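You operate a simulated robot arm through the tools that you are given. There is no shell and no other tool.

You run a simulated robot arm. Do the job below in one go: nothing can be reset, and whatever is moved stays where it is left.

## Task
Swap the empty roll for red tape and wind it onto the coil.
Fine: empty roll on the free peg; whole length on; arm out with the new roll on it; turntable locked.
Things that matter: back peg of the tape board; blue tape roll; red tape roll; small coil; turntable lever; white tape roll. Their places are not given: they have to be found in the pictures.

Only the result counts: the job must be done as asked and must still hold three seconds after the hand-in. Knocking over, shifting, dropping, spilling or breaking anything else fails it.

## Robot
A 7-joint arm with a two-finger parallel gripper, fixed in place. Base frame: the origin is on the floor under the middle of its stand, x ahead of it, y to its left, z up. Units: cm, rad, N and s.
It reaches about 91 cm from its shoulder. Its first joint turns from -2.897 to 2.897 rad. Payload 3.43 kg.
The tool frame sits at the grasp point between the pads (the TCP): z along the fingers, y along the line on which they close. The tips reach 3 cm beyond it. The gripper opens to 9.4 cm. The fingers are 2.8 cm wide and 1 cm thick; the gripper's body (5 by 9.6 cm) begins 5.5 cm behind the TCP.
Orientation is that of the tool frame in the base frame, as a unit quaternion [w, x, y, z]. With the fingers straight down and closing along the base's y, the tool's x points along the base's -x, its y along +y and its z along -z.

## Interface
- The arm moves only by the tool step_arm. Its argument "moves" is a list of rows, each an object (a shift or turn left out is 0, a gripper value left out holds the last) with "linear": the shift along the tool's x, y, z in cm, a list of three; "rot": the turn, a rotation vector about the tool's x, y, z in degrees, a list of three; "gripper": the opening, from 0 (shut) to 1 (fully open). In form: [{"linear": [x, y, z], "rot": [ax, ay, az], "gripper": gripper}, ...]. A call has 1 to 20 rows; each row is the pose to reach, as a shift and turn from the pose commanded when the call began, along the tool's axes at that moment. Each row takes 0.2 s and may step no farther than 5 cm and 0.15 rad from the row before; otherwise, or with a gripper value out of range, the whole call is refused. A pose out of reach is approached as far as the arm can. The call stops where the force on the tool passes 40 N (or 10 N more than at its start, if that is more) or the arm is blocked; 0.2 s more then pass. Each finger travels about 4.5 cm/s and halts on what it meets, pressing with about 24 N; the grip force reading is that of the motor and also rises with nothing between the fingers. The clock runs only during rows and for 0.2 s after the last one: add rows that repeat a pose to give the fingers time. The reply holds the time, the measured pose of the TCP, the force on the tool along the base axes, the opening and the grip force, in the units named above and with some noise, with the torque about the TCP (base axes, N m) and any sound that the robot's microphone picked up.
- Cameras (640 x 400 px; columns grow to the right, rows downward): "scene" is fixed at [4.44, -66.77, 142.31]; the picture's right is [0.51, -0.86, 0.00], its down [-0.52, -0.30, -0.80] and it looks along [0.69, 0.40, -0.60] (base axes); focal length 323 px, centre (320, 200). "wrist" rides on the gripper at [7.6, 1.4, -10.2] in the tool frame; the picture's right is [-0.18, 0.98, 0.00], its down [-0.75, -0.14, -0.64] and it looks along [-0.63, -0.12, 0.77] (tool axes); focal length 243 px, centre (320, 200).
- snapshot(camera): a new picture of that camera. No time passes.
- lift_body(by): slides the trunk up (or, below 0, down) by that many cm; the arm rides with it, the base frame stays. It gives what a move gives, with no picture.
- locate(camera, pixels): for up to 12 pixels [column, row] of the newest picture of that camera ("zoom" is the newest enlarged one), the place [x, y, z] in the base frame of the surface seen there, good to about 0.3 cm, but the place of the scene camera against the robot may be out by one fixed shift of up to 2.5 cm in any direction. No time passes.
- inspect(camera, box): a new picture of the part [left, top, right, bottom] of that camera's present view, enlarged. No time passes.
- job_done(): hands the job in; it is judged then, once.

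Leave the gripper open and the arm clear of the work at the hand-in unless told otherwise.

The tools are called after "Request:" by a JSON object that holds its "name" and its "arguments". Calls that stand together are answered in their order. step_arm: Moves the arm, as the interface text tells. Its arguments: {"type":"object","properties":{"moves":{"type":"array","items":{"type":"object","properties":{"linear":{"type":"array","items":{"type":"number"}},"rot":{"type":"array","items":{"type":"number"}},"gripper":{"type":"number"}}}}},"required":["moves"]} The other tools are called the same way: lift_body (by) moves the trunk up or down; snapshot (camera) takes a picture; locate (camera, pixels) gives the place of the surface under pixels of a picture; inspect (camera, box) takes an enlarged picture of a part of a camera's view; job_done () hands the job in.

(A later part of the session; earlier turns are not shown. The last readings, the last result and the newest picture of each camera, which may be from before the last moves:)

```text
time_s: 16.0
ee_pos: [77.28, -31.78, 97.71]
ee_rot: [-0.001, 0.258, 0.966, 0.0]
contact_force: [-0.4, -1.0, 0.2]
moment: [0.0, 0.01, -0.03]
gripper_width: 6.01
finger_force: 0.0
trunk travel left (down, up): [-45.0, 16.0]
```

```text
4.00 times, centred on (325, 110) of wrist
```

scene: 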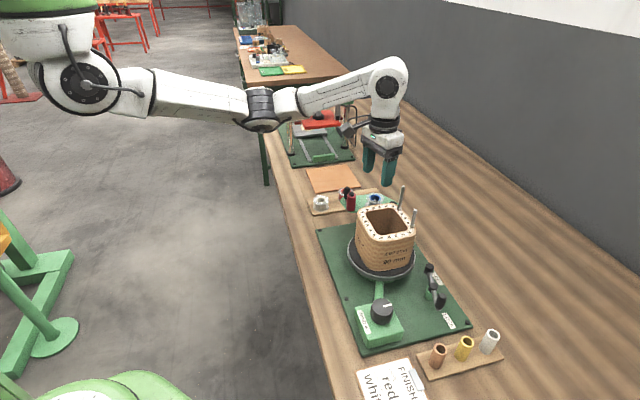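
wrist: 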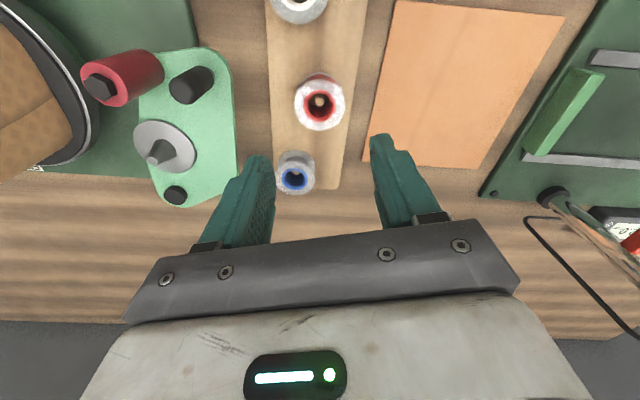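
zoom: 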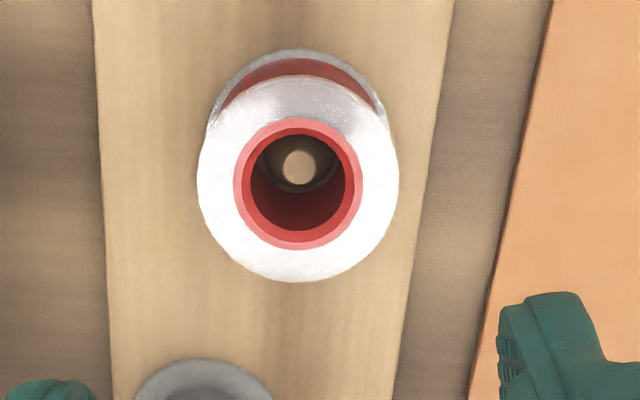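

The red roll is right below. I locate its flange edges, core and peg on this zoom.

Request:
{"name": "locate", "arguments": {"camera": "zoom", "pixels": [[300, 165], [205, 180], [392, 182], [298, 272], [298, 95], [240, 182], [355, 182], [298, 240], [298, 124], [225, 105], [373, 98], [130, 200]]}}

```text
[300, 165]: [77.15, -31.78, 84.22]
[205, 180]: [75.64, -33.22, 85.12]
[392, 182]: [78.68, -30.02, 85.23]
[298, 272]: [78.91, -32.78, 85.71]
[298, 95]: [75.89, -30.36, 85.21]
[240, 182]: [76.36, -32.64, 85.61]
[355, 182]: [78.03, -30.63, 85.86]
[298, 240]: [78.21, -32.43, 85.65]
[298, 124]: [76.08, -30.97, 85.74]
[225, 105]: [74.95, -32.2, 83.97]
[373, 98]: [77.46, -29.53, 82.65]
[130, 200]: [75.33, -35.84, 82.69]
```

Red roll axis (77.2,-31.67), top z≈85.65. I lower the fingers around it to TCP z≈86.2.

Request:
{"name": "step_arm", "arguments": {"moves": [{"linear": [0, 0.05, 2.5]}, {"linear": [0, 0.05, 5]}, {"linear": [0, 0.05, 7.5]}, {"linear": [0, 0.05, 9.5]}, {"linear": [0, 0.05, 11]}, {"linear": [0, 0.05, 11.8]}, {"linear": [0, 0.05, 11.8]}]}}

Request:
{"name": "snapshot", "arguments": {"camera": "wrist"}}

Request:
{"name": "inspect", "arguments": {"camera": "scene", "box": [310, 130, 430, 220]}}

```text
time_s: 17.6
ee_pos: [77.24, -31.53, 86.22]
ee_rot: [0.0, 0.258, 0.966, -0.001]
contact_force: [0.0, 0.3, 0.4]
moment: [-0.03, 0.02, 0.01]
gripper_width: 6.03
finger_force: 0.1
trunk travel left (down, up): [-45.0, 16.0]
```

```text
taken
```

wrist: 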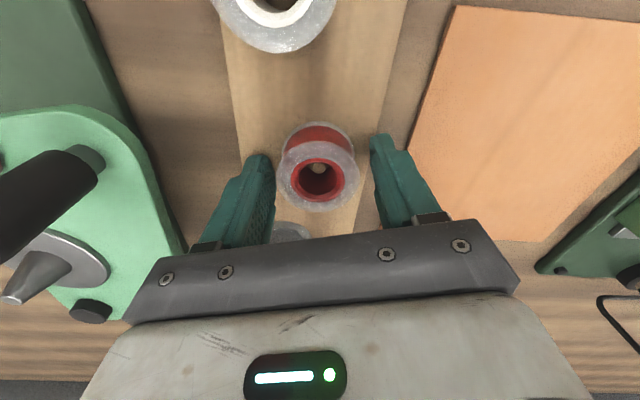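

```text
4.44 times, centred on (370, 175) of scene
```

zoom: 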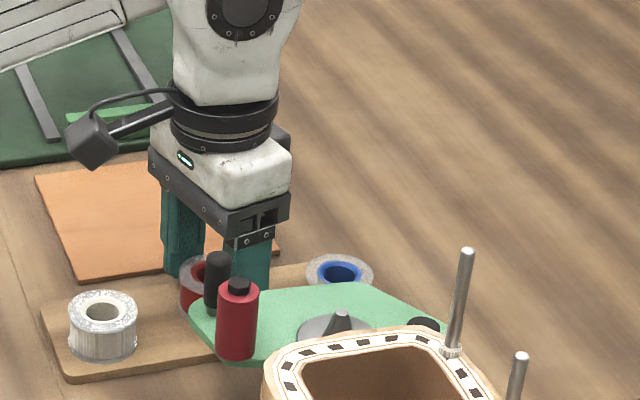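

The red roll is between the fingers, nothing else touched. I close on it and then lift.

Request:
{"name": "step_arm", "arguments": {"moves": [{"linear": [0, 0, 0], "gripper": 0.5}, {"linear": [0, 0, 0], "gripper": 0.3}, {"linear": [0, 0, 0], "gripper": 0.3}, {"linear": [0, 0, 0], "gripper": 0.3}]}}

Request:
{"name": "step_arm", "arguments": {"moves": [{"linear": [0, 0, -0.8]}, {"linear": [0, 0, -2]}, {"linear": [0, 0, -4]}, {"linear": [0, 0, -6.5]}, {"linear": [0, 0, -9]}, {"linear": [0, 0, -11.5]}, {"linear": [0, 0, -14]}, {"linear": [0, 0, -14]}]}}

Request:
{"name": "snapshot", "arguments": {"camera": "wrist"}}

Request:
{"name": "inspect", "arguments": {"camera": "scene", "box": [310, 110, 450, 220]}}

```text
time_s: 18.6
ee_pos: [77.33, -31.48, 86.27]
ee_rot: [0.0, 0.258, 0.966, 0.001]
contact_force: [0.3, 0.5, -0.2]
moment: [0.02, 0.01, 0.01]
gripper_width: 4.25
finger_force: 24.2
trunk travel left (down, up): [-45.0, 16.0]
```

```text
time_s: 20.4
ee_pos: [77.22, -31.5, 100.18]
ee_rot: [0.0, 0.258, 0.966, 0.0]
contact_force: [-0.4, 0.5, -0.6]
moment: [0.01, 0.02, 0.02]
gripper_width: 4.21
finger_force: 24.5
trunk travel left (down, up): [-45.0, 16.0]
```

```text
taken
```

wrist: 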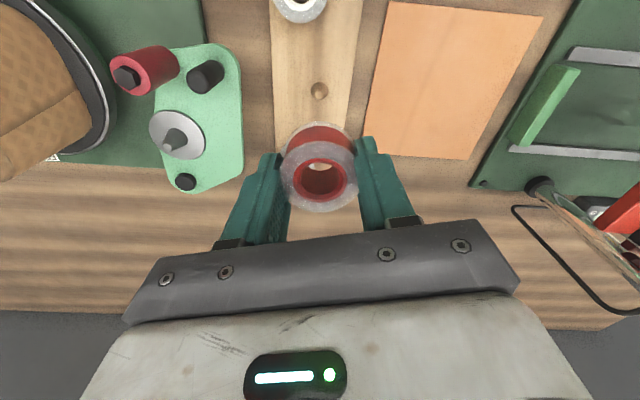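

```text
3.64 times, centred on (380, 165) of scene
```

zoom: 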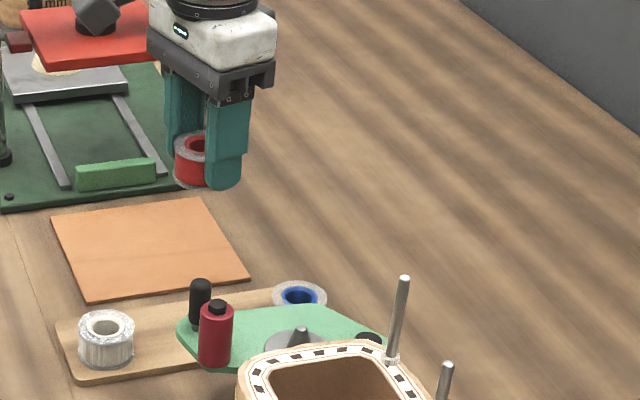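

Red roll is held. I carry it over the spindle at (70.25,-43.35), staying above handle and roller (tops 93–94; roll bottom ≈97).

Request:
{"name": "step_arm", "arguments": {"moves": [{"linear": [0.04, -2.7, 0]}, {"linear": [0.08, -5.4, 0]}, {"linear": [0.12, -8.1, 0]}, {"linear": [0.16, -10.8, 0]}, {"linear": [0.19, -13.6, 0]}, {"linear": [0.19, -13.6, 0]}]}}

Request:
{"name": "snapshot", "arguments": {"camera": "wrist"}}

Request:
{"name": "inspect", "arguments": {"camera": "wrist", "box": [280, 70, 370, 220]}}

```text
time_s: 21.8
ee_pos: [70.12, -43.46, 100.16]
ee_rot: [0.0, 0.258, 0.966, 0.0]
contact_force: [-1.1, -0.3, 0.4]
moment: [0.0, -0.01, -0.02]
gripper_width: 4.25
finger_force: 24.1
trunk travel left (down, up): [-45.0, 16.0]
```

```text
taken
```

wrist: 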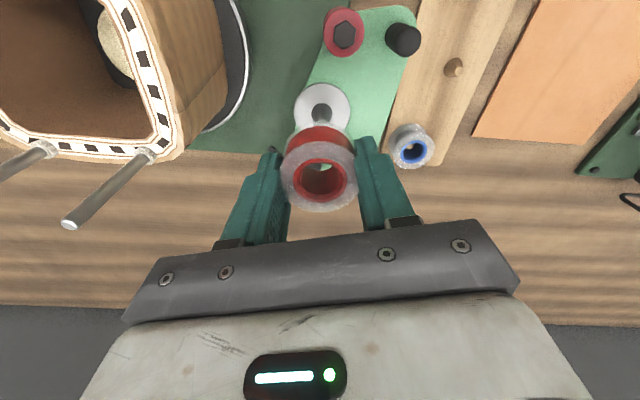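

```text
2.67 times, centred on (325, 145) of wrist
```

zoom: 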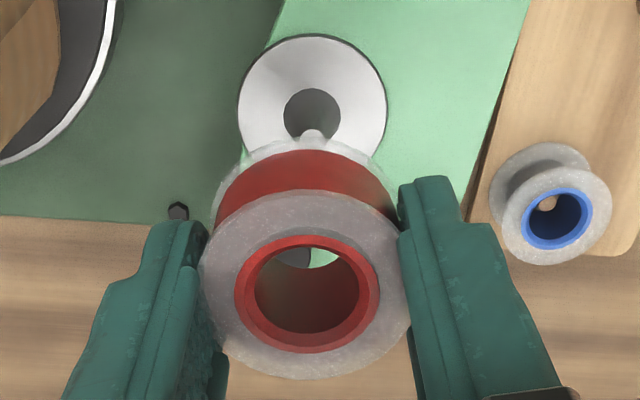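

Alignment matches the earlier pick-up view. I lower 6.3 cm, with the spindle tip entering the core, then check.

Request:
{"name": "step_arm", "arguments": {"moves": [{"linear": [0, 0, 1.5]}, {"linear": [0, 0, 3]}, {"linear": [0, 0, 4.2]}, {"linear": [0, 0, 5.3]}, {"linear": [0, 0, 6.3]}, {"linear": [0, 0, 6.3]}]}}

Request:
{"name": "inspect", "arguments": {"camera": "wrist", "box": [275, 110, 365, 220]}}

```text
time_s: 23.2
ee_pos: [70.36, -43.18, 93.88]
ee_rot: [-0.001, 0.257, 0.966, -0.001]
contact_force: [0.0, -0.2, -0.3]
moment: [0.0, -0.01, 0.01]
gripper_width: 4.23
finger_force: 24.3
trunk travel left (down, up): [-45.0, 16.0]
```

```text
3.64 times, centred on (320, 165) of wrist
```

zoom: 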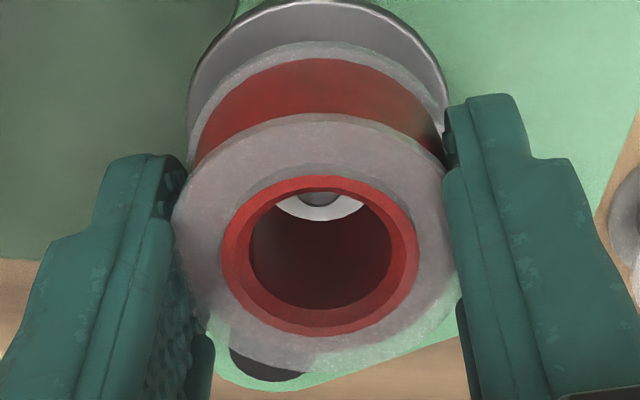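

The spindle shows centred through the core. I lower another 1.1 cm, then finer.

Request:
{"name": "step_arm", "arguments": {"moves": [{"linear": [0, 0, 0.4]}, {"linear": [0, 0, 0.8]}, {"linear": [0, 0, 1.05]}, {"linear": [0, 0, 1.05]}]}}

Request:
{"name": "inspect", "arguments": {"camera": "wrist", "box": [275, 110, 365, 220]}}

```text
time_s: 24.2
ee_pos: [70.42, -43.26, 92.76]
ee_rot: [0.0, 0.258, 0.966, 0.0]
contact_force: [0.1, -0.2, -0.1]
moment: [0.02, 0.0, -0.01]
gripper_width: 4.23
finger_force: 24.5
trunk travel left (down, up): [-45.0, 16.0]
```

```text
3.64 times, centred on (320, 165) of wrist
```

zoom: 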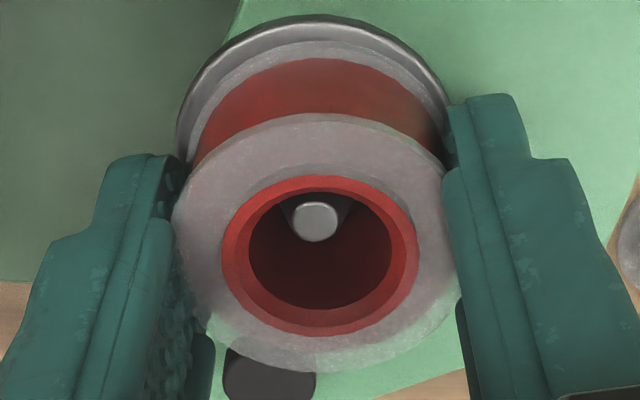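

Request:
{"name": "step_arm", "arguments": {"moves": [{"linear": [0, 0, 0.1]}, {"linear": [0, 0, 0.2]}, {"linear": [0, 0, 0.2]}]}}

Request:
{"name": "inspect", "arguments": {"camera": "wrist", "box": [275, 110, 365, 220]}}

```text
time_s: 25.0
ee_pos: [70.36, -43.25, 92.56]
ee_rot: [0.0, 0.258, 0.966, 0.0]
contact_force: [-0.4, -0.2, -0.1]
moment: [-0.03, 0.02, 0.01]
gripper_width: 4.21
finger_force: 23.8
trunk travel left (down, up): [-45.0, 16.0]
```

```text
3.64 times, centred on (320, 165) of wrist
```

zoom: 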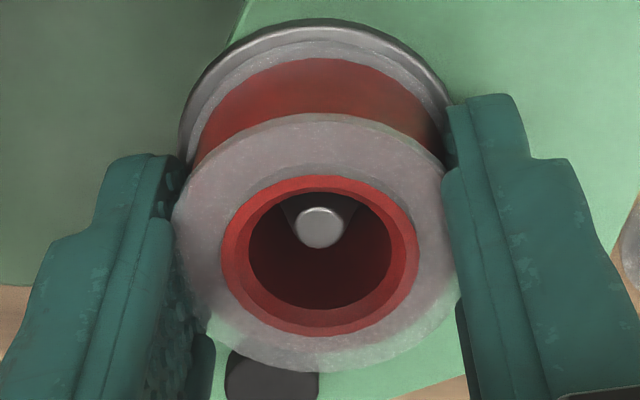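

The spindle is rising through the core and there is no contact force yet. A few more tenths down to seat it.

Request:
{"name": "step_arm", "arguments": {"moves": [{"linear": [0, 0, 0.1]}, {"linear": [0, 0, 0.15]}, {"linear": [0, 0, 0.15]}]}}

```text
time_s: 25.8
ee_pos: [70.24, -43.25, 92.49]
ee_rot: [0.0, 0.257, 0.966, -0.001]
contact_force: [2.3, 0.5, 13.7]
moment: [0.18, -0.04, 0.03]
gripper_width: 4.16
finger_force: 24.2
trunk travel left (down, up): [-45.0, 16.0]
```

13.7 N upward: seated on the platter. I ease up 0.08 cm and open the fingers.

Request:
{"name": "step_arm", "arguments": {"moves": [{"linear": [0, 0, -0.08]}, {"linear": [0, 0, -0.08], "gripper": 0.5}, {"linear": [0, 0, -0.08], "gripper": 0.58}, {"linear": [0, 0, -0.08], "gripper": 0.66}, {"linear": [0, 0, -0.08], "gripper": 0.66}]}}

Request:
{"name": "snapshot", "arguments": {"camera": "wrist"}}

Request:
{"name": "inspect", "arguments": {"camera": "wrist", "box": [275, 110, 365, 220]}}

```text
time_s: 27.0
ee_pos: [70.31, -43.31, 92.36]
ee_rot: [0.0, 0.258, 0.966, 0.001]
contact_force: [0.3, 0.1, 0.7]
moment: [0.0, 0.0, 0.03]
gripper_width: 6.2
finger_force: 0.1
trunk travel left (down, up): [-45.0, 16.0]
```

```text
taken
```

wrist: 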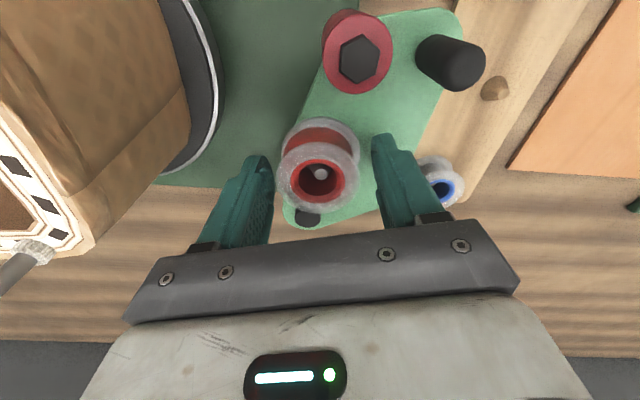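

```text
3.64 times, centred on (320, 165) of wrist
```

zoom: 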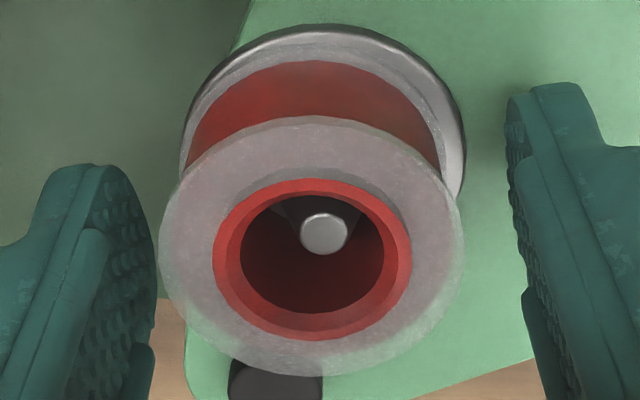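

Roll is on the spindle. I raise the hand 8 cm and check from both cameras.

Request:
{"name": "step_arm", "arguments": {"moves": [{"linear": [0, 0, -1]}, {"linear": [0, 0, -2.5]}, {"linear": [0, 0, -4.5]}, {"linear": [0, 0, -6.5]}, {"linear": [0, 0, -8.5]}, {"linear": [0, 0, -8.5]}]}}

Request:
{"name": "inspect", "arguments": {"camera": "wrist", "box": [280, 0, 440, 180]}}

Request:
{"name": "inspect", "arguments": {"camera": "scene", "box": [310, 160, 420, 230]}}

Request:
{"name": "snapshot", "arguments": {"camera": "wrist"}}

```text
time_s: 28.4
ee_pos: [70.51, -43.06, 101.07]
ee_rot: [0.0, 0.258, 0.966, 0.0]
contact_force: [-0.3, 0.9, 0.1]
moment: [0.02, 0.02, 0.04]
gripper_width: 6.2
finger_force: 0.1
trunk travel left (down, up): [-45.0, 16.0]
```

```text
2.22 times, centred on (360, 90) of wrist
```

zoom: 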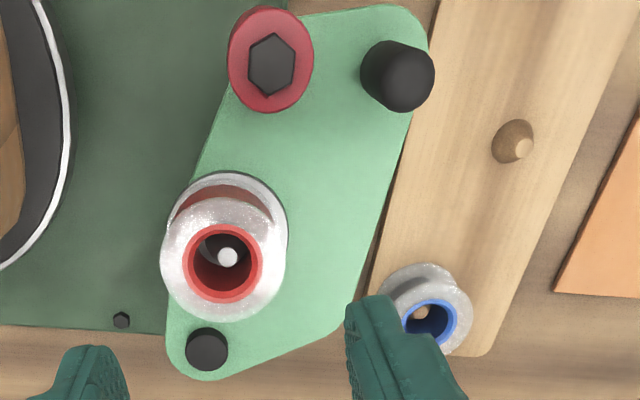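

```text
5.71 times, centred on (365, 195) of scene
```

zoom: 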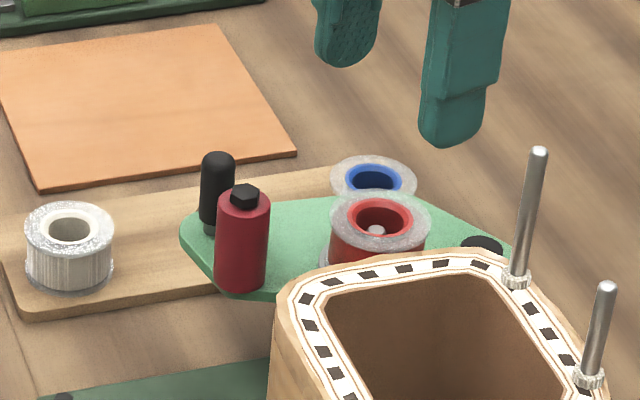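

```text
taken
```

wrist: 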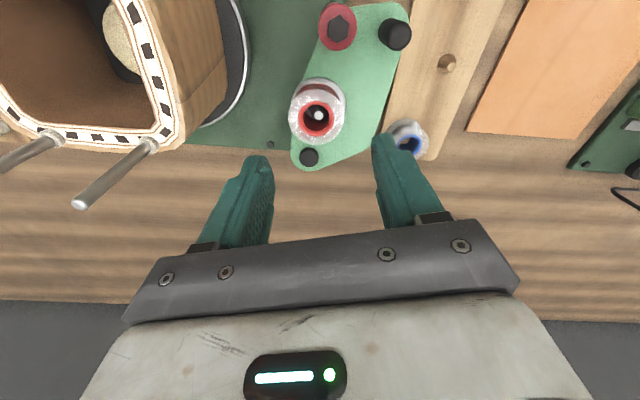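

The red roll sits flat on the arm's spindle. Next I will grip the black handle of the tape arm at about (68.9,-35.6). To keep the camera bracket away from the coil's studs I rotate the hand about 103° on the way, at a safe height of about z=105.

Request:
{"name": "step_arm", "arguments": {"moves": [{"linear": [0, 0, -2], "rot": [0, 0, 8]}, {"linear": [0.5, 0.6, -4], "rot": [0, 0, 16]}, {"linear": [1, 1.2, -4], "rot": [0, 0, 24]}, {"linear": [1.5, 1.8, -4], "rot": [0, 0, 32]}, {"linear": [2, 2.4, -4], "rot": [0, 0, 40]}, {"linear": [2.5, 3, -4], "rot": [0, 0, 48]}, {"linear": [3, 3.6, -4], "rot": [0, 0, 56]}, {"linear": [3.5, 4.2, -4], "rot": [0, 0, 64]}, {"linear": [4, 4.8, -4], "rot": [0, 0, 72]}, {"linear": [4.5, 5.4, -4], "rot": [0, 0, 80]}, {"linear": [5.04, 6.04, -4], "rot": [0, 0, 88]}, {"linear": [5.04, 6.04, -4], "rot": [0, 0, 96]}, {"linear": [5.04, 6.04, -4], "rot": [0, 0, 103]}, {"linear": [5.04, 6.04, -4], "rot": [0, 0, 103]}]}}

Request:
{"name": "snapshot", "arguments": {"camera": "wrist"}}

Request:
{"name": "snapshot", "arguments": {"camera": "scene"}}

```text
time_s: 31.4
ee_pos: [68.93, -35.49, 105.02]
ee_rot: [0.0, 0.917, 0.399, 0.0]
contact_force: [-0.4, 0.2, -1.1]
moment: [-0.02, -0.01, 0.02]
gripper_width: 6.22
finger_force: 0.0
trunk travel left (down, up): [-45.0, 16.0]
```

```text
taken
```

wrist: 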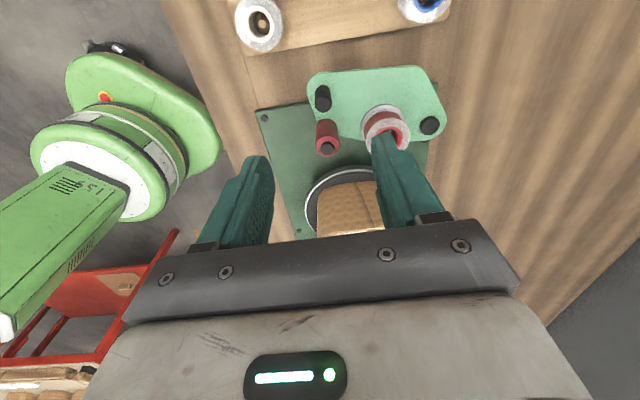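

```text
taken
```

scene: 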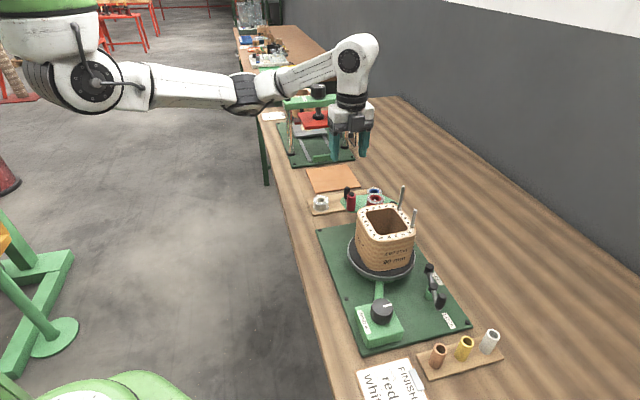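

The hand turned fully, so wrist range is ample. The handle shows at wrist (322,98). I locate it, roller, pivot and coil from this side.

Request:
{"name": "inspect", "arguments": {"camera": "wrist", "box": [240, 50, 460, 240]}}

Request:
{"name": "locate", "arguments": {"camera": "wrist", "pixels": [[322, 105], [322, 90], [327, 147], [327, 124], [429, 125], [385, 115], [393, 135], [313, 75], [350, 172], [316, 205], [345, 235], [380, 210]]}}

```text
2.11 times, centred on (350, 145) of wrist
```

zoom: 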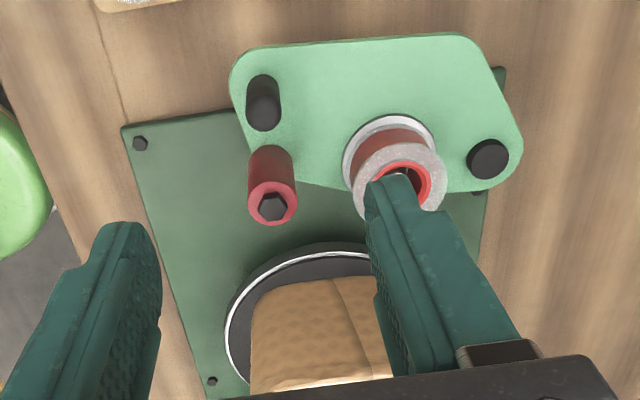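

```text
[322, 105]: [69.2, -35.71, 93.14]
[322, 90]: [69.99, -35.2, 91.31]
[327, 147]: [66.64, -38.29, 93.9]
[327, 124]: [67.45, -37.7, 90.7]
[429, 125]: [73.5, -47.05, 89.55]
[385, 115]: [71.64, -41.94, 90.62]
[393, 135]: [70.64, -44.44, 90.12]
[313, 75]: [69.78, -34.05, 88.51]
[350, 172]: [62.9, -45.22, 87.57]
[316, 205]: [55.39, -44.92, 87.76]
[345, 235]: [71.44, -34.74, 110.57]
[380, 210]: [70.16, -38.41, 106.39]
```

Handle axis about (69.0,-35.65), top z 93.1. I narrow the opening to 4 cm and lower around it until the tips are just above the plate (TCP z≈92.3).

Request:
{"name": "step_arm", "arguments": {"moves": [{"linear": [-0.05, 0.14, 3], "gripper": 0.43}, {"linear": [-0.05, 0.14, 6]}, {"linear": [-0.05, 0.14, 8.5]}, {"linear": [-0.05, 0.14, 10.5]}, {"linear": [-0.05, 0.14, 11.8]}, {"linear": [-0.05, 0.14, 12.6]}, {"linear": [-0.05, 0.14, 12.6]}]}}

Request:
{"name": "snapshot", "arguments": {"camera": "wrist"}}

Request:
{"name": "inspect", "arguments": {"camera": "scene", "box": [310, 130, 430, 220]}}

```text
time_s: 33.0
ee_pos: [69.0, -35.64, 92.37]
ee_rot: [0.001, 0.917, 0.4, 0.0]
contact_force: [-0.8, -0.1, 0.1]
moment: [-0.02, 0.0, 0.03]
gripper_width: 4.04
finger_force: 0.1
trunk travel left (down, up): [-45.0, 16.0]
```

```text
taken
```

wrist: 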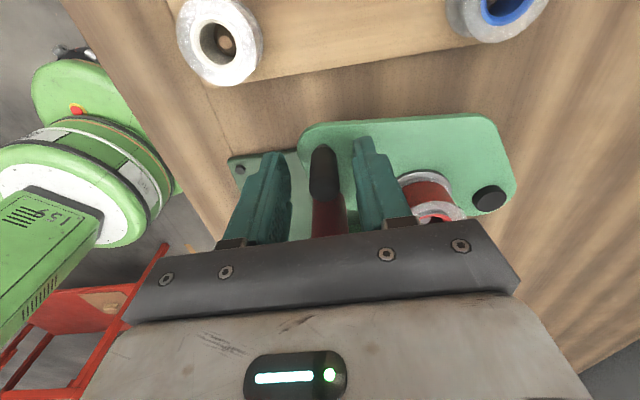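

```text
4.44 times, centred on (370, 175) of scene
```

zoom: 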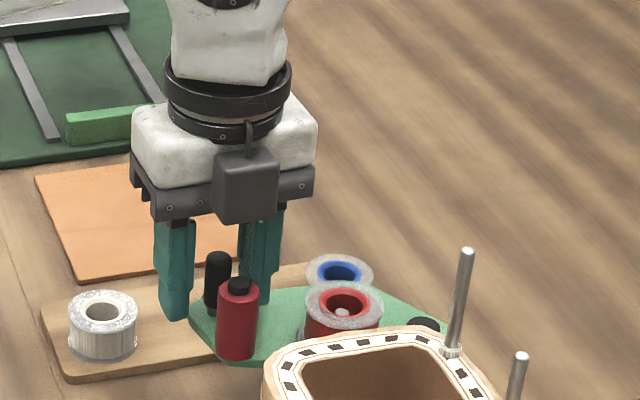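

The handle is between the fingers. Before closing I look closely at the dark box on the hand's near side in the scene view, since it will swing toward the coil.

Request:
{"name": "inspect", "arguments": {"camera": "scene", "box": [320, 90, 420, 230]}}

Request:
{"name": "locate", "arguments": {"camera": "scene", "pixels": [[366, 176], [366, 186], [358, 176], [372, 176], [366, 168], [352, 182], [402, 192], [414, 215], [345, 170]]}}

Request:
{"name": "snapshot", "arguments": {"camera": "scene"}}

```text
2.86 times, centred on (370, 160) of scene
```

zoom: 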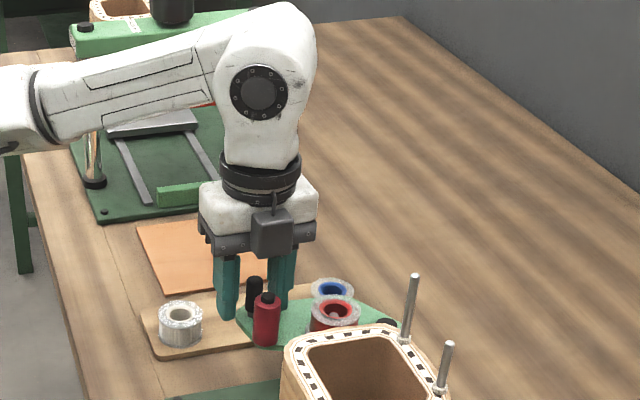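

```text
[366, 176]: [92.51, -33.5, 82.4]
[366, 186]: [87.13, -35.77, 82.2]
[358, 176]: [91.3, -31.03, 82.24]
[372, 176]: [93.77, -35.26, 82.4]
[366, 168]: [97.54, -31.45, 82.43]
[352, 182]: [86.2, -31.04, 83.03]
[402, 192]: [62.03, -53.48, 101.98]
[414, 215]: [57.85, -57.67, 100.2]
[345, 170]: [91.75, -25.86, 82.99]
```

```text
taken
```

scene: 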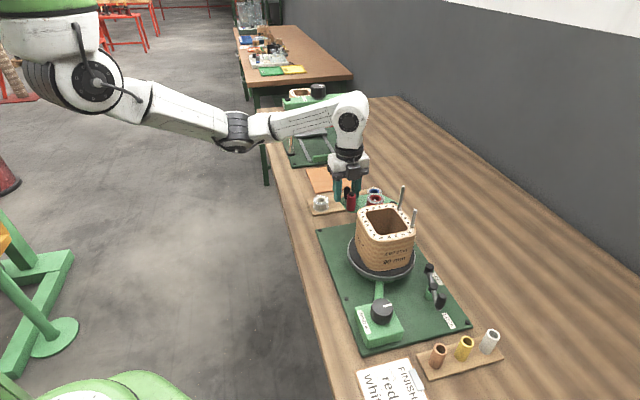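

I ask for the box's position at scene (353,171) and around it.

Request:
{"name": "locate", "arguments": {"camera": "scene", "pixels": [[353, 171], [353, 176], [348, 172], [358, 172], [353, 166], [340, 172], [366, 168], [344, 186], [359, 183], [352, 197], [346, 193]]}}

```text
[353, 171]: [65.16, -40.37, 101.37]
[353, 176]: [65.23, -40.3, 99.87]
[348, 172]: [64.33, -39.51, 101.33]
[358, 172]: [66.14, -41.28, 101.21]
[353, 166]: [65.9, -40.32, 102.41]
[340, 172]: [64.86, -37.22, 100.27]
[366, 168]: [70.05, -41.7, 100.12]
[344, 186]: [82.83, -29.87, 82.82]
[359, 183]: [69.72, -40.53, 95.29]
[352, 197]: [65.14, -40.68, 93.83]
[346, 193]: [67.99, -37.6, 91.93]
```

The box on the hand only sticks out ~4 cm and sits above z≈99, clear of the coil top (97). I raise 0.5 cm for extra clearance and close on the handle.

Request:
{"name": "step_arm", "arguments": {"moves": [{"linear": [0, 0, -0.5]}, {"linear": [0, 0, -0.5], "gripper": 0.25}, {"linear": [0, 0, -0.5], "gripper": 0.1}, {"linear": [0, 0, -0.5], "gripper": 0.05}, {"linear": [0, 0, -0.5], "gripper": 0.05}]}}

Request:
{"name": "snapshot", "arguments": {"camera": "wrist"}}

```text
time_s: 34.2
ee_pos: [69.1, -35.82, 92.96]
ee_rot: [0.002, 0.917, 0.399, 0.0]
contact_force: [10.0, -24.7, 1.8]
moment: [0.16, 0.57, -0.08]
gripper_width: 1.58
finger_force: 44.3
trunk travel left (down, up): [-45.0, 16.0]
```

```text
taken
```

wrist: 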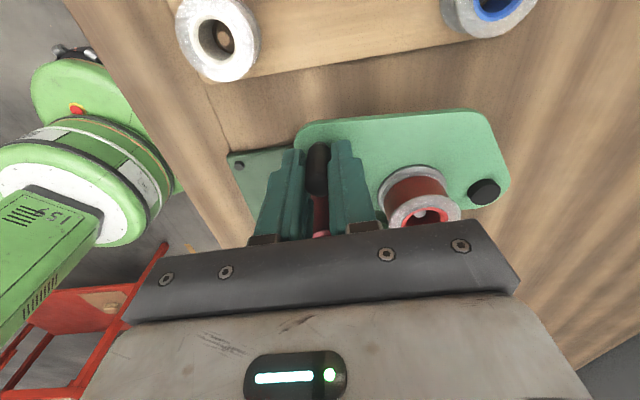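

The lateral force (10,-25 N) points toward the pivot, so the handle is slightly closer to the pivot than I am. I shift 0.2 cm that way to relax.

Request:
{"name": "step_arm", "arguments": {"moves": [{"linear": [-0.05, 0.1, 0]}, {"linear": [-0.09, 0.2, 0]}, {"linear": [-0.09, 0.2, 0]}]}}

```text
time_s: 35.0
ee_pos: [69.18, -35.84, 92.88]
ee_rot: [-0.001, 0.917, 0.399, -0.001]
contact_force: [1.3, -7.0, 1.8]
moment: [-1.36, 0.15, -0.22]
gripper_width: 1.58
finger_force: 45.0
trunk travel left (down, up): [-45.0, 16.0]
```

Force is relaxed (7 N). Now I swing the tape arm inward along its arc about the pivot (73.4,-47.4), first 12°, turning the hand along.

Request:
{"name": "step_arm", "arguments": {"moves": [{"linear": [-0.579, -0.275, 0], "rot": [0, 0, -3]}, {"linear": [-1.17, -0.52, 0], "rot": [0, 0, -6]}, {"linear": [-1.774, -0.733, 0], "rot": [0, 0, -9]}, {"linear": [-2.39, -0.914, 0], "rot": [0, 0, -12]}, {"linear": [-2.39, -0.914, 0], "rot": [0, 0, -12]}]}}

Request:
{"name": "snapshot", "arguments": {"camera": "wrist"}}

Request:
{"name": "inspect", "arguments": {"camera": "scene", "box": [310, 130, 430, 220]}}

```text
time_s: 36.2
ee_pos: [66.73, -37.0, 92.83]
ee_rot: [0.0, 0.87, 0.493, 0.0]
contact_force: [-8.0, 11.9, -3.6]
moment: [0.88, -1.16, -0.02]
gripper_width: 1.57
finger_force: 45.2
trunk travel left (down, up): [-45.0, 16.0]
```

```text
taken
```

wrist: 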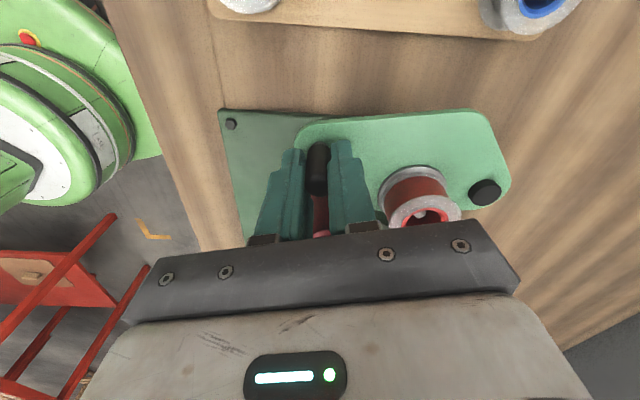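

```text
4.44 times, centred on (370, 175) of scene
```

zoom: 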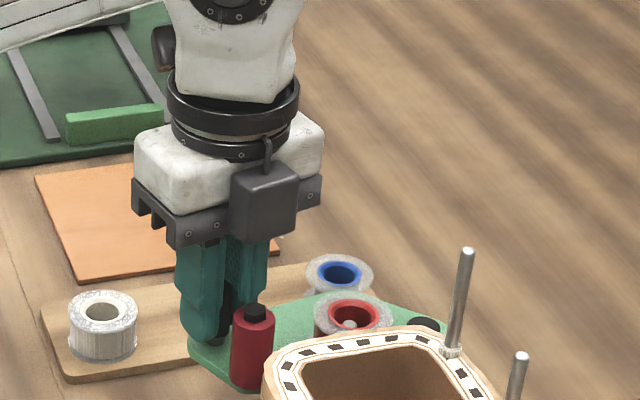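

The arm swings freely (almost no tangential force). I continue another 15°, with a small 0.1 cm outward correction.

Request:
{"name": "step_arm", "arguments": {"moves": [{"linear": [-0.53, -0.36, 0], "rot": [0, 0, -3]}, {"linear": [-1.12, -0.61, 0], "rot": [0, 0, -6]}, {"linear": [-1.72, -0.82, 0], "rot": [0, 0, -9]}, {"linear": [-2.34, -1.0, 0], "rot": [0, 0, -12]}, {"linear": [-2.95, -1.15, 0], "rot": [0, 0, -15]}, {"linear": [-2.95, -1.15, 0], "rot": [0, 0, -15]}]}}

Request:
{"name": "snapshot", "arguments": {"camera": "wrist"}}

Request:
{"name": "inspect", "arguments": {"camera": "scene", "box": [310, 130, 430, 220]}}

```text
time_s: 37.6
ee_pos: [64.48, -39.1, 92.93]
ee_rot: [0.001, 0.798, 0.602, 0.0]
contact_force: [9.3, -13.6, -3.9]
moment: [0.51, 0.43, -0.26]
gripper_width: 1.54
finger_force: 44.8
trunk travel left (down, up): [-45.0, 16.0]
```

```text
taken
```

wrist: 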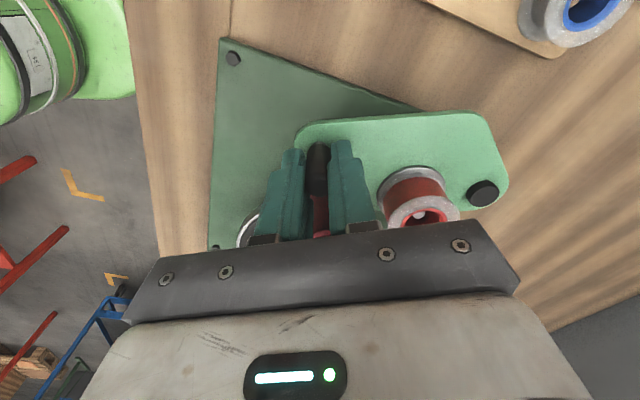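

```text
4.44 times, centred on (370, 175) of scene
```

zoom: 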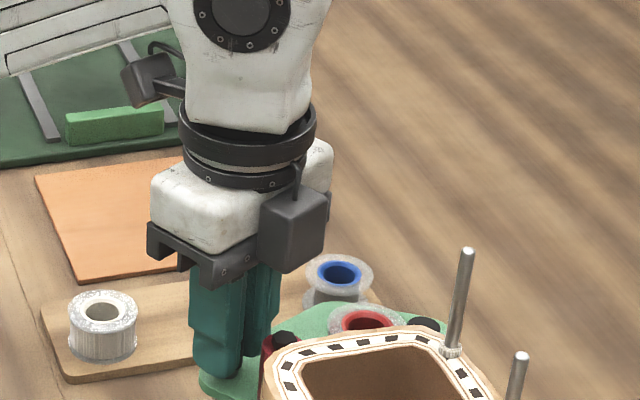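

Swung 27°; the small red roller is near the coil's corner. I continue in small steps, watching for contact, with a slight inward correction.

Request:
{"name": "step_arm", "arguments": {"moves": [{"linear": [-0.625, -0.185, 0], "rot": [0, 0, -3]}, {"linear": [-1.216, -0.43, 0], "rot": [0, 0, -6]}, {"linear": [-1.82, -0.643, 0], "rot": [0, 0, -9]}, {"linear": [-1.82, -0.643, 0], "rot": [0, 0, -9]}]}}

Request:
{"name": "inspect", "arguments": {"camera": "scene", "box": [340, 160, 430, 230]}}

Request:
{"name": "snapshot", "arguments": {"camera": "wrist"}}

```text
time_s: 38.6
ee_pos: [63.2, -40.56, 93.0]
ee_rot: [0.001, 0.749, 0.663, 0.0]
contact_force: [2.4, -2.8, 8.2]
moment: [-0.52, -0.52, 0.08]
gripper_width: 1.53
finger_force: 45.3
trunk travel left (down, up): [-45.0, 16.0]
```

```text
5.71 times, centred on (385, 195) of scene
```

zoom: 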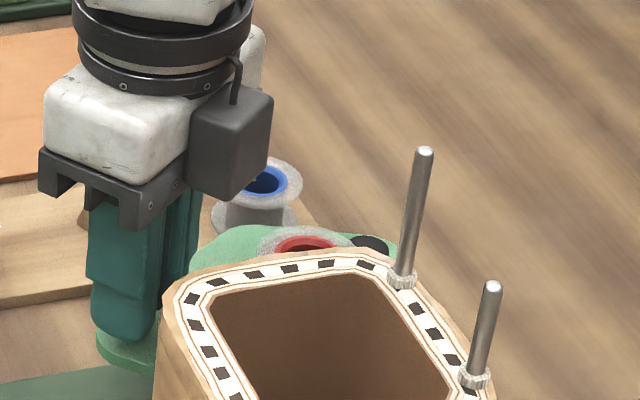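

```text
taken
```

wrist: 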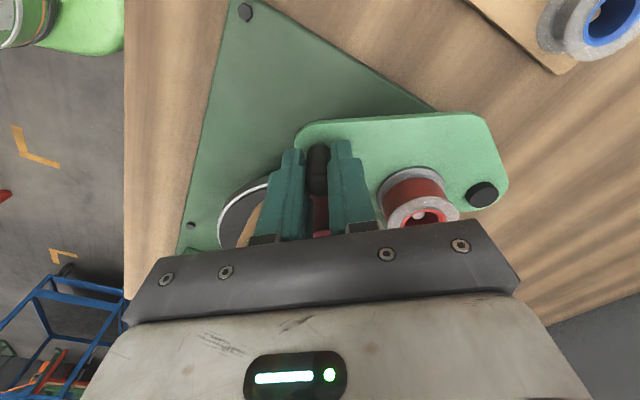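

No contact yet at 36°. I go on in 3° steps up to 9° more.

Request:
{"name": "step_arm", "arguments": {"moves": [{"linear": [-0.579, -0.275, 0], "rot": [0, 0, -3]}, {"linear": [-0.579, -0.275, 0], "rot": [0, 0, -3]}, {"linear": [-1.17, -0.52, 0], "rot": [0, 0, -6]}, {"linear": [-1.17, -0.52, 0], "rot": [0, 0, -6]}]}}

Request:
{"name": "snapshot", "arguments": {"camera": "wrist"}}

Request:
{"name": "inspect", "arguments": {"camera": "scene", "box": [340, 160, 430, 230]}}

```text
time_s: 39.6
ee_pos: [62.64, -41.57, 92.77]
ee_rot: [0.0, 0.712, 0.702, 0.0]
contact_force: [9.6, 7.6, 7.6]
moment: [0.09, 0.52, 0.22]
gripper_width: 1.57
finger_force: 44.5
trunk travel left (down, up): [-45.0, 16.0]
```

```text
taken
```

wrist: 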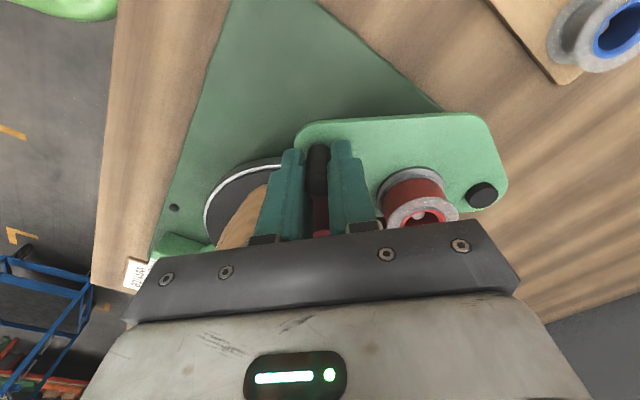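

```text
5.71 times, centred on (385, 195) of scene
```

zoom: 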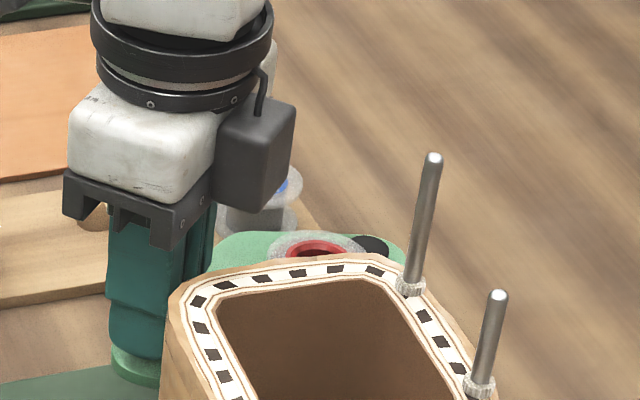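

Now there is about 11 N tangential resistance, so the roller touches the coil; in the scene view the coil seems to have turned slightly clockwise (stud tips moved a few pixels). I check the turntable and lever before going further.

Request:
{"name": "snapshot", "arguments": {"camera": "scene"}}

Request:
{"name": "inspect", "arguments": {"camera": "scene", "box": [330, 180, 450, 300]}}

Request:
{"name": "inspect", "arguments": {"camera": "scene", "box": [350, 250, 470, 340]}}

```text
taken
```

scene: 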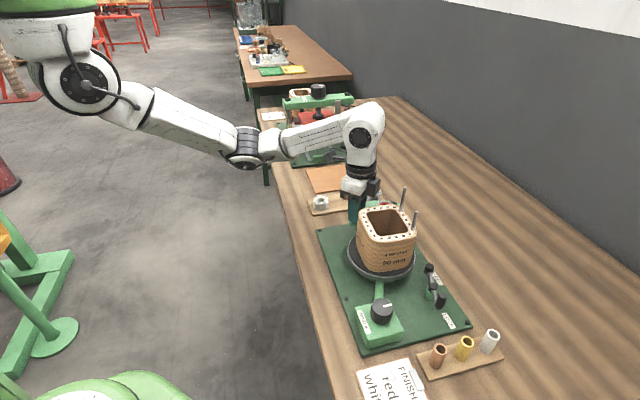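

```text
3.33 times, centred on (390, 240) of scene
```

zoom: 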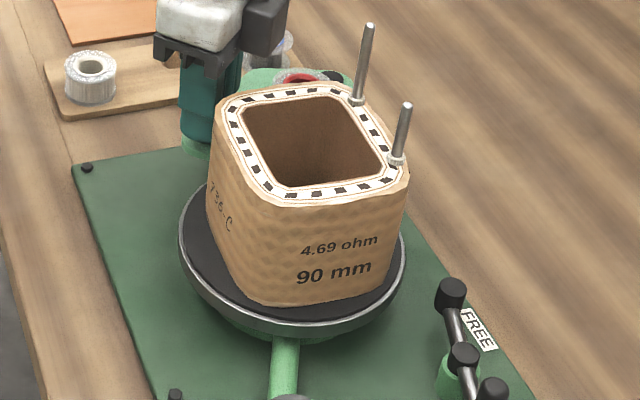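

```text
4.44 times, centred on (410, 295) of scene
```

zoom: 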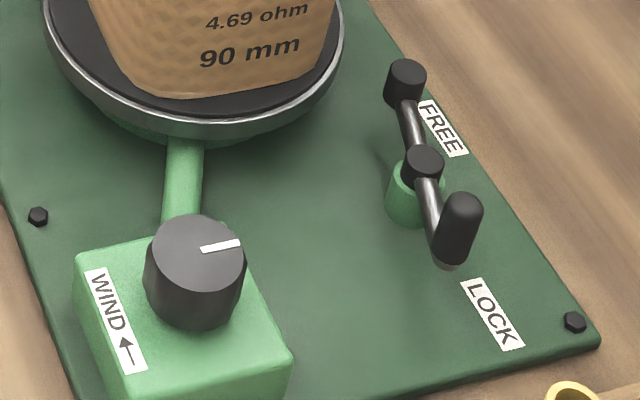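

The coil appears to have nudged by ~0.3 cm under the roller push, while base, rim and lever have not moved. I ease the arm back 1.5° to relieve the pressure and compare.

Request:
{"name": "step_arm", "arguments": {"moves": [{"linear": [0.15, 0.065, 0], "rot": [0, 0, 0.75]}, {"linear": [0.29, 0.13, 0], "rot": [0, 0, 1.5]}, {"linear": [0.29, 0.13, 0], "rot": [0, 0, 1.5]}]}}

Request:
{"name": "inspect", "arguments": {"camera": "scene", "box": [340, 180, 440, 290]}}

Request:
{"name": "inspect", "arguments": {"camera": "wrist", "box": [190, 110, 480, 260]}}

```text
time_s: 40.4
ee_pos: [62.62, -41.47, 92.87]
ee_rot: [0.001, 0.723, 0.691, -0.001]
contact_force: [13.4, -11.7, 1.3]
moment: [-0.41, 0.55, -0.25]
gripper_width: 1.54
finger_force: 45.2
trunk travel left (down, up): [-45.0, 16.0]
```

```text
3.64 times, centred on (390, 235) of scene
```

zoom: 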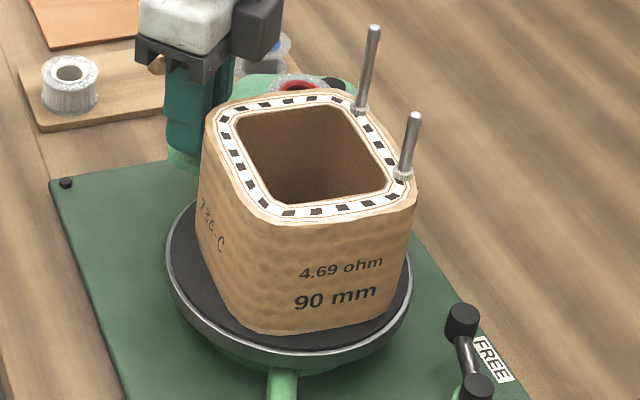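

```text
2.21 times, centred on (335, 185) of wrist
```

zoom: 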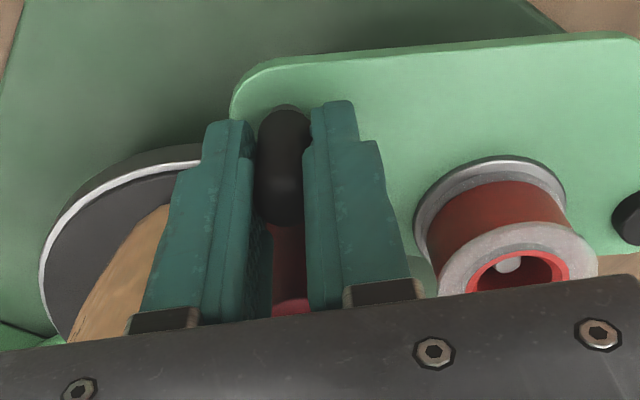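

The coil stayed where it was nudged. I release the handle, raise the hand and see how arm, roller and coil rest without any push.

Request:
{"name": "step_arm", "arguments": {"moves": [{"linear": [0, 0, 0], "gripper": 0.2}, {"linear": [0, 0, 0], "gripper": 0.3}, {"linear": [0, 0, 0], "gripper": 0.36}, {"linear": [0, 0, 0], "gripper": 0.36}]}}

Request:
{"name": "step_arm", "arguments": {"moves": [{"linear": [0, 0, -1.5]}, {"linear": [0, 0, -3.5]}, {"linear": [0, 0, -6]}, {"linear": [0, 0, -9]}, {"linear": [0, 0, -12]}, {"linear": [0, 0, -15]}, {"linear": [0, 0, -15]}]}}

Request:
{"name": "snapshot", "arguments": {"camera": "wrist"}}

Request:
{"name": "snapshot", "arguments": {"camera": "scene"}}

```text
time_s: 41.4
ee_pos: [62.55, -41.2, 92.88]
ee_rot: [0.0, 0.722, 0.692, 0.001]
contact_force: [0.3, 0.5, -0.3]
moment: [0.0, -0.03, -0.02]
gripper_width: 3.37
finger_force: 0.0
trunk travel left (down, up): [-45.0, 16.0]
```

```text
time_s: 43.0
ee_pos: [62.58, -41.21, 107.96]
ee_rot: [0.0, 0.722, 0.692, -0.001]
contact_force: [0.4, 0.0, 0.5]
moment: [0.01, 0.04, 0.01]
gripper_width: 3.39
finger_force: 0.1
trunk travel left (down, up): [-45.0, 16.0]
```

```text
taken
```

wrist: 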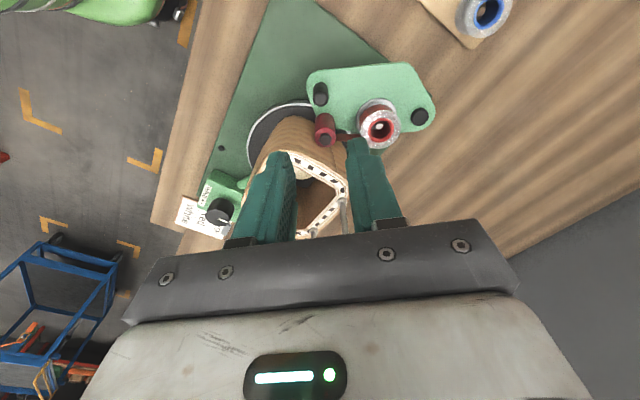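

```text
taken
```

scene: 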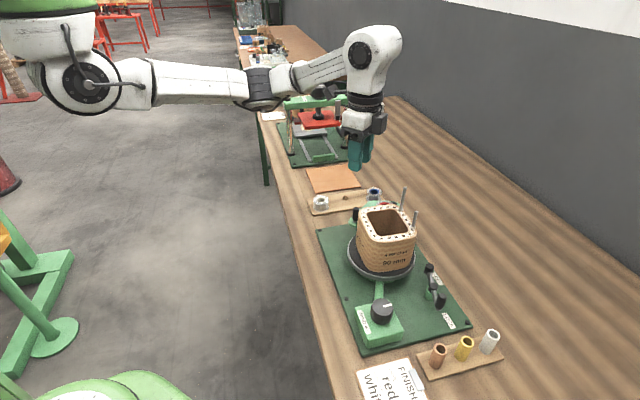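

I see something reddish running from the roll toward the roller/coil at wrist (345,136). Zooming in there.

Request:
{"name": "inspect", "arguments": {"camera": "wrist", "box": [240, 50, 450, 240]}}

Request:
{"name": "inspect", "arguments": {"camera": "scene", "box": [330, 175, 440, 250]}}

Request:
{"name": "inspect", "arguments": {"camera": "wrist", "box": [295, 70, 405, 160]}}

```text
2.11 times, centred on (345, 145) of wrist
```

zoom: 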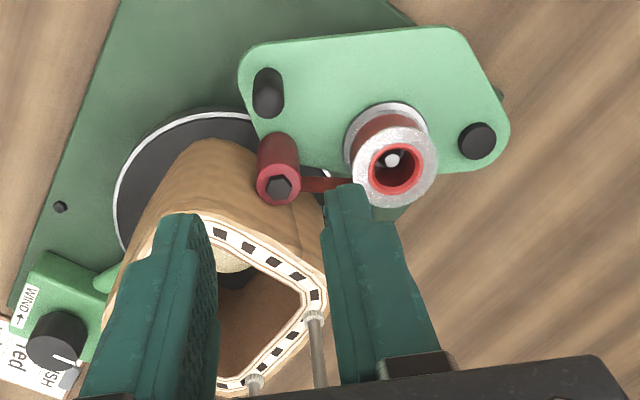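

```text
5.33 times, centred on (385, 212) of scene
```

zoom: 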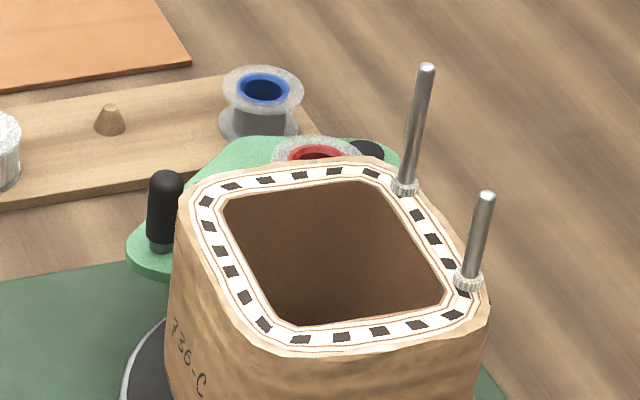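

```text
4.44 times, centred on (350, 115) of wrist
```

zoom: 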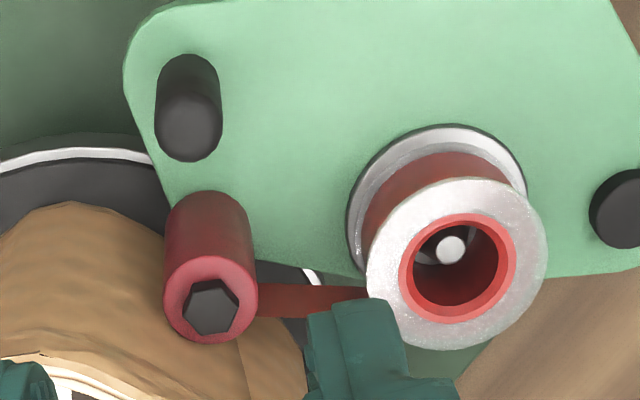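

A red tape strand now runs from the roll over the roller to the coil, so the tape is engaged. Next is the turntable lever: I move high (z≈110) over to about (50,-60) to look at it with the wrist camera.

Request:
{"name": "step_arm", "arguments": {"moves": [{"linear": [-1.0, -0.5, -2]}, {"linear": [-4.6, -2.7, -2]}, {"linear": [-8.3, -5.0, -2]}, {"linear": [-12, -7.3, -2]}, {"linear": [-15.7, -9.6, -2]}, {"linear": [-19.3, -11.8, -2]}, {"linear": [-19.3, -11.8, -2]}]}}

Request:
{"name": "snapshot", "arguments": {"camera": "wrist"}}

Request:
{"name": "snapshot", "arguments": {"camera": "scene"}}

```text
time_s: 44.6
ee_pos: [50.18, -59.89, 109.82]
ee_rot: [-0.001, 0.721, 0.693, 0.0]
contact_force: [0.7, 0.3, 0.6]
moment: [0.0, -0.01, 0.04]
gripper_width: 3.38
finger_force: 0.0
trunk travel left (down, up): [-45.0, 16.0]
```

```text
taken
```

wrist: 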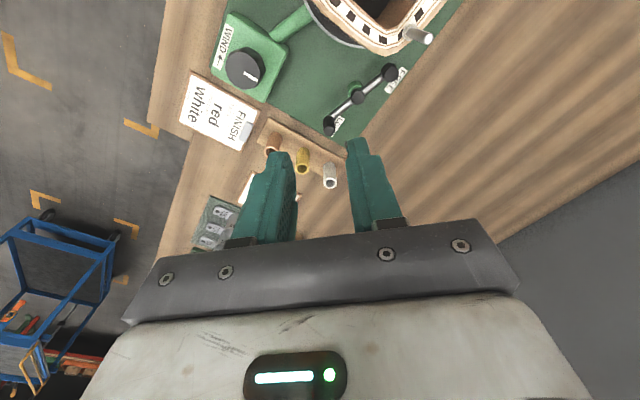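

```text
taken
```

scene: 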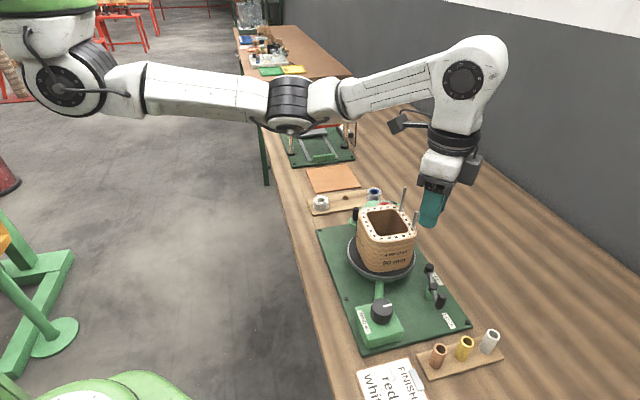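

Request:
{"name": "inspect", "arguments": {"camera": "wrist", "box": [300, 40, 440, 150]}}

Request:
{"name": "locate", "arguments": {"camera": "wrist", "pixels": [[330, 126], [357, 97], [389, 71], [396, 80], [338, 126], [355, 87], [245, 68], [258, 72], [420, 37], [330, 118], [225, 40], [360, 20]]}}

Request:
{"name": "inspect", "arguments": {"camera": "wrist", "box": [190, 0, 460, 140]}}

```text
3.64 times, centred on (370, 95) of wrist
```

zoom: 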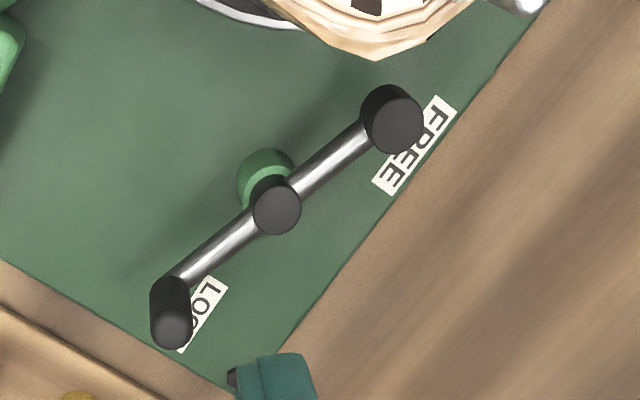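

```text
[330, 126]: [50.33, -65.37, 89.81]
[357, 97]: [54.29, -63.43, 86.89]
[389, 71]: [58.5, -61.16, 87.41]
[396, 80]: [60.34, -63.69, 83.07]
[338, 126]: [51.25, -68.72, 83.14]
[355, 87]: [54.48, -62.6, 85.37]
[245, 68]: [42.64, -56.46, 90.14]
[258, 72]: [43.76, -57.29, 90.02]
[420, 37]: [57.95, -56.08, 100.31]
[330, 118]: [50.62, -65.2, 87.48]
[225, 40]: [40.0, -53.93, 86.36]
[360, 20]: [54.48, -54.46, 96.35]
```

```text
2.37 times, centred on (325, 70) of wrist
```

zoom: 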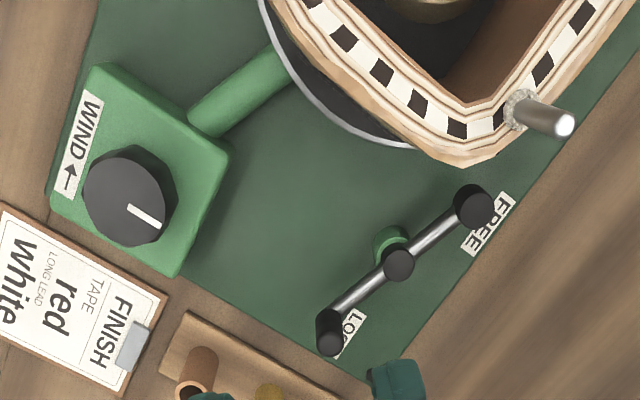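

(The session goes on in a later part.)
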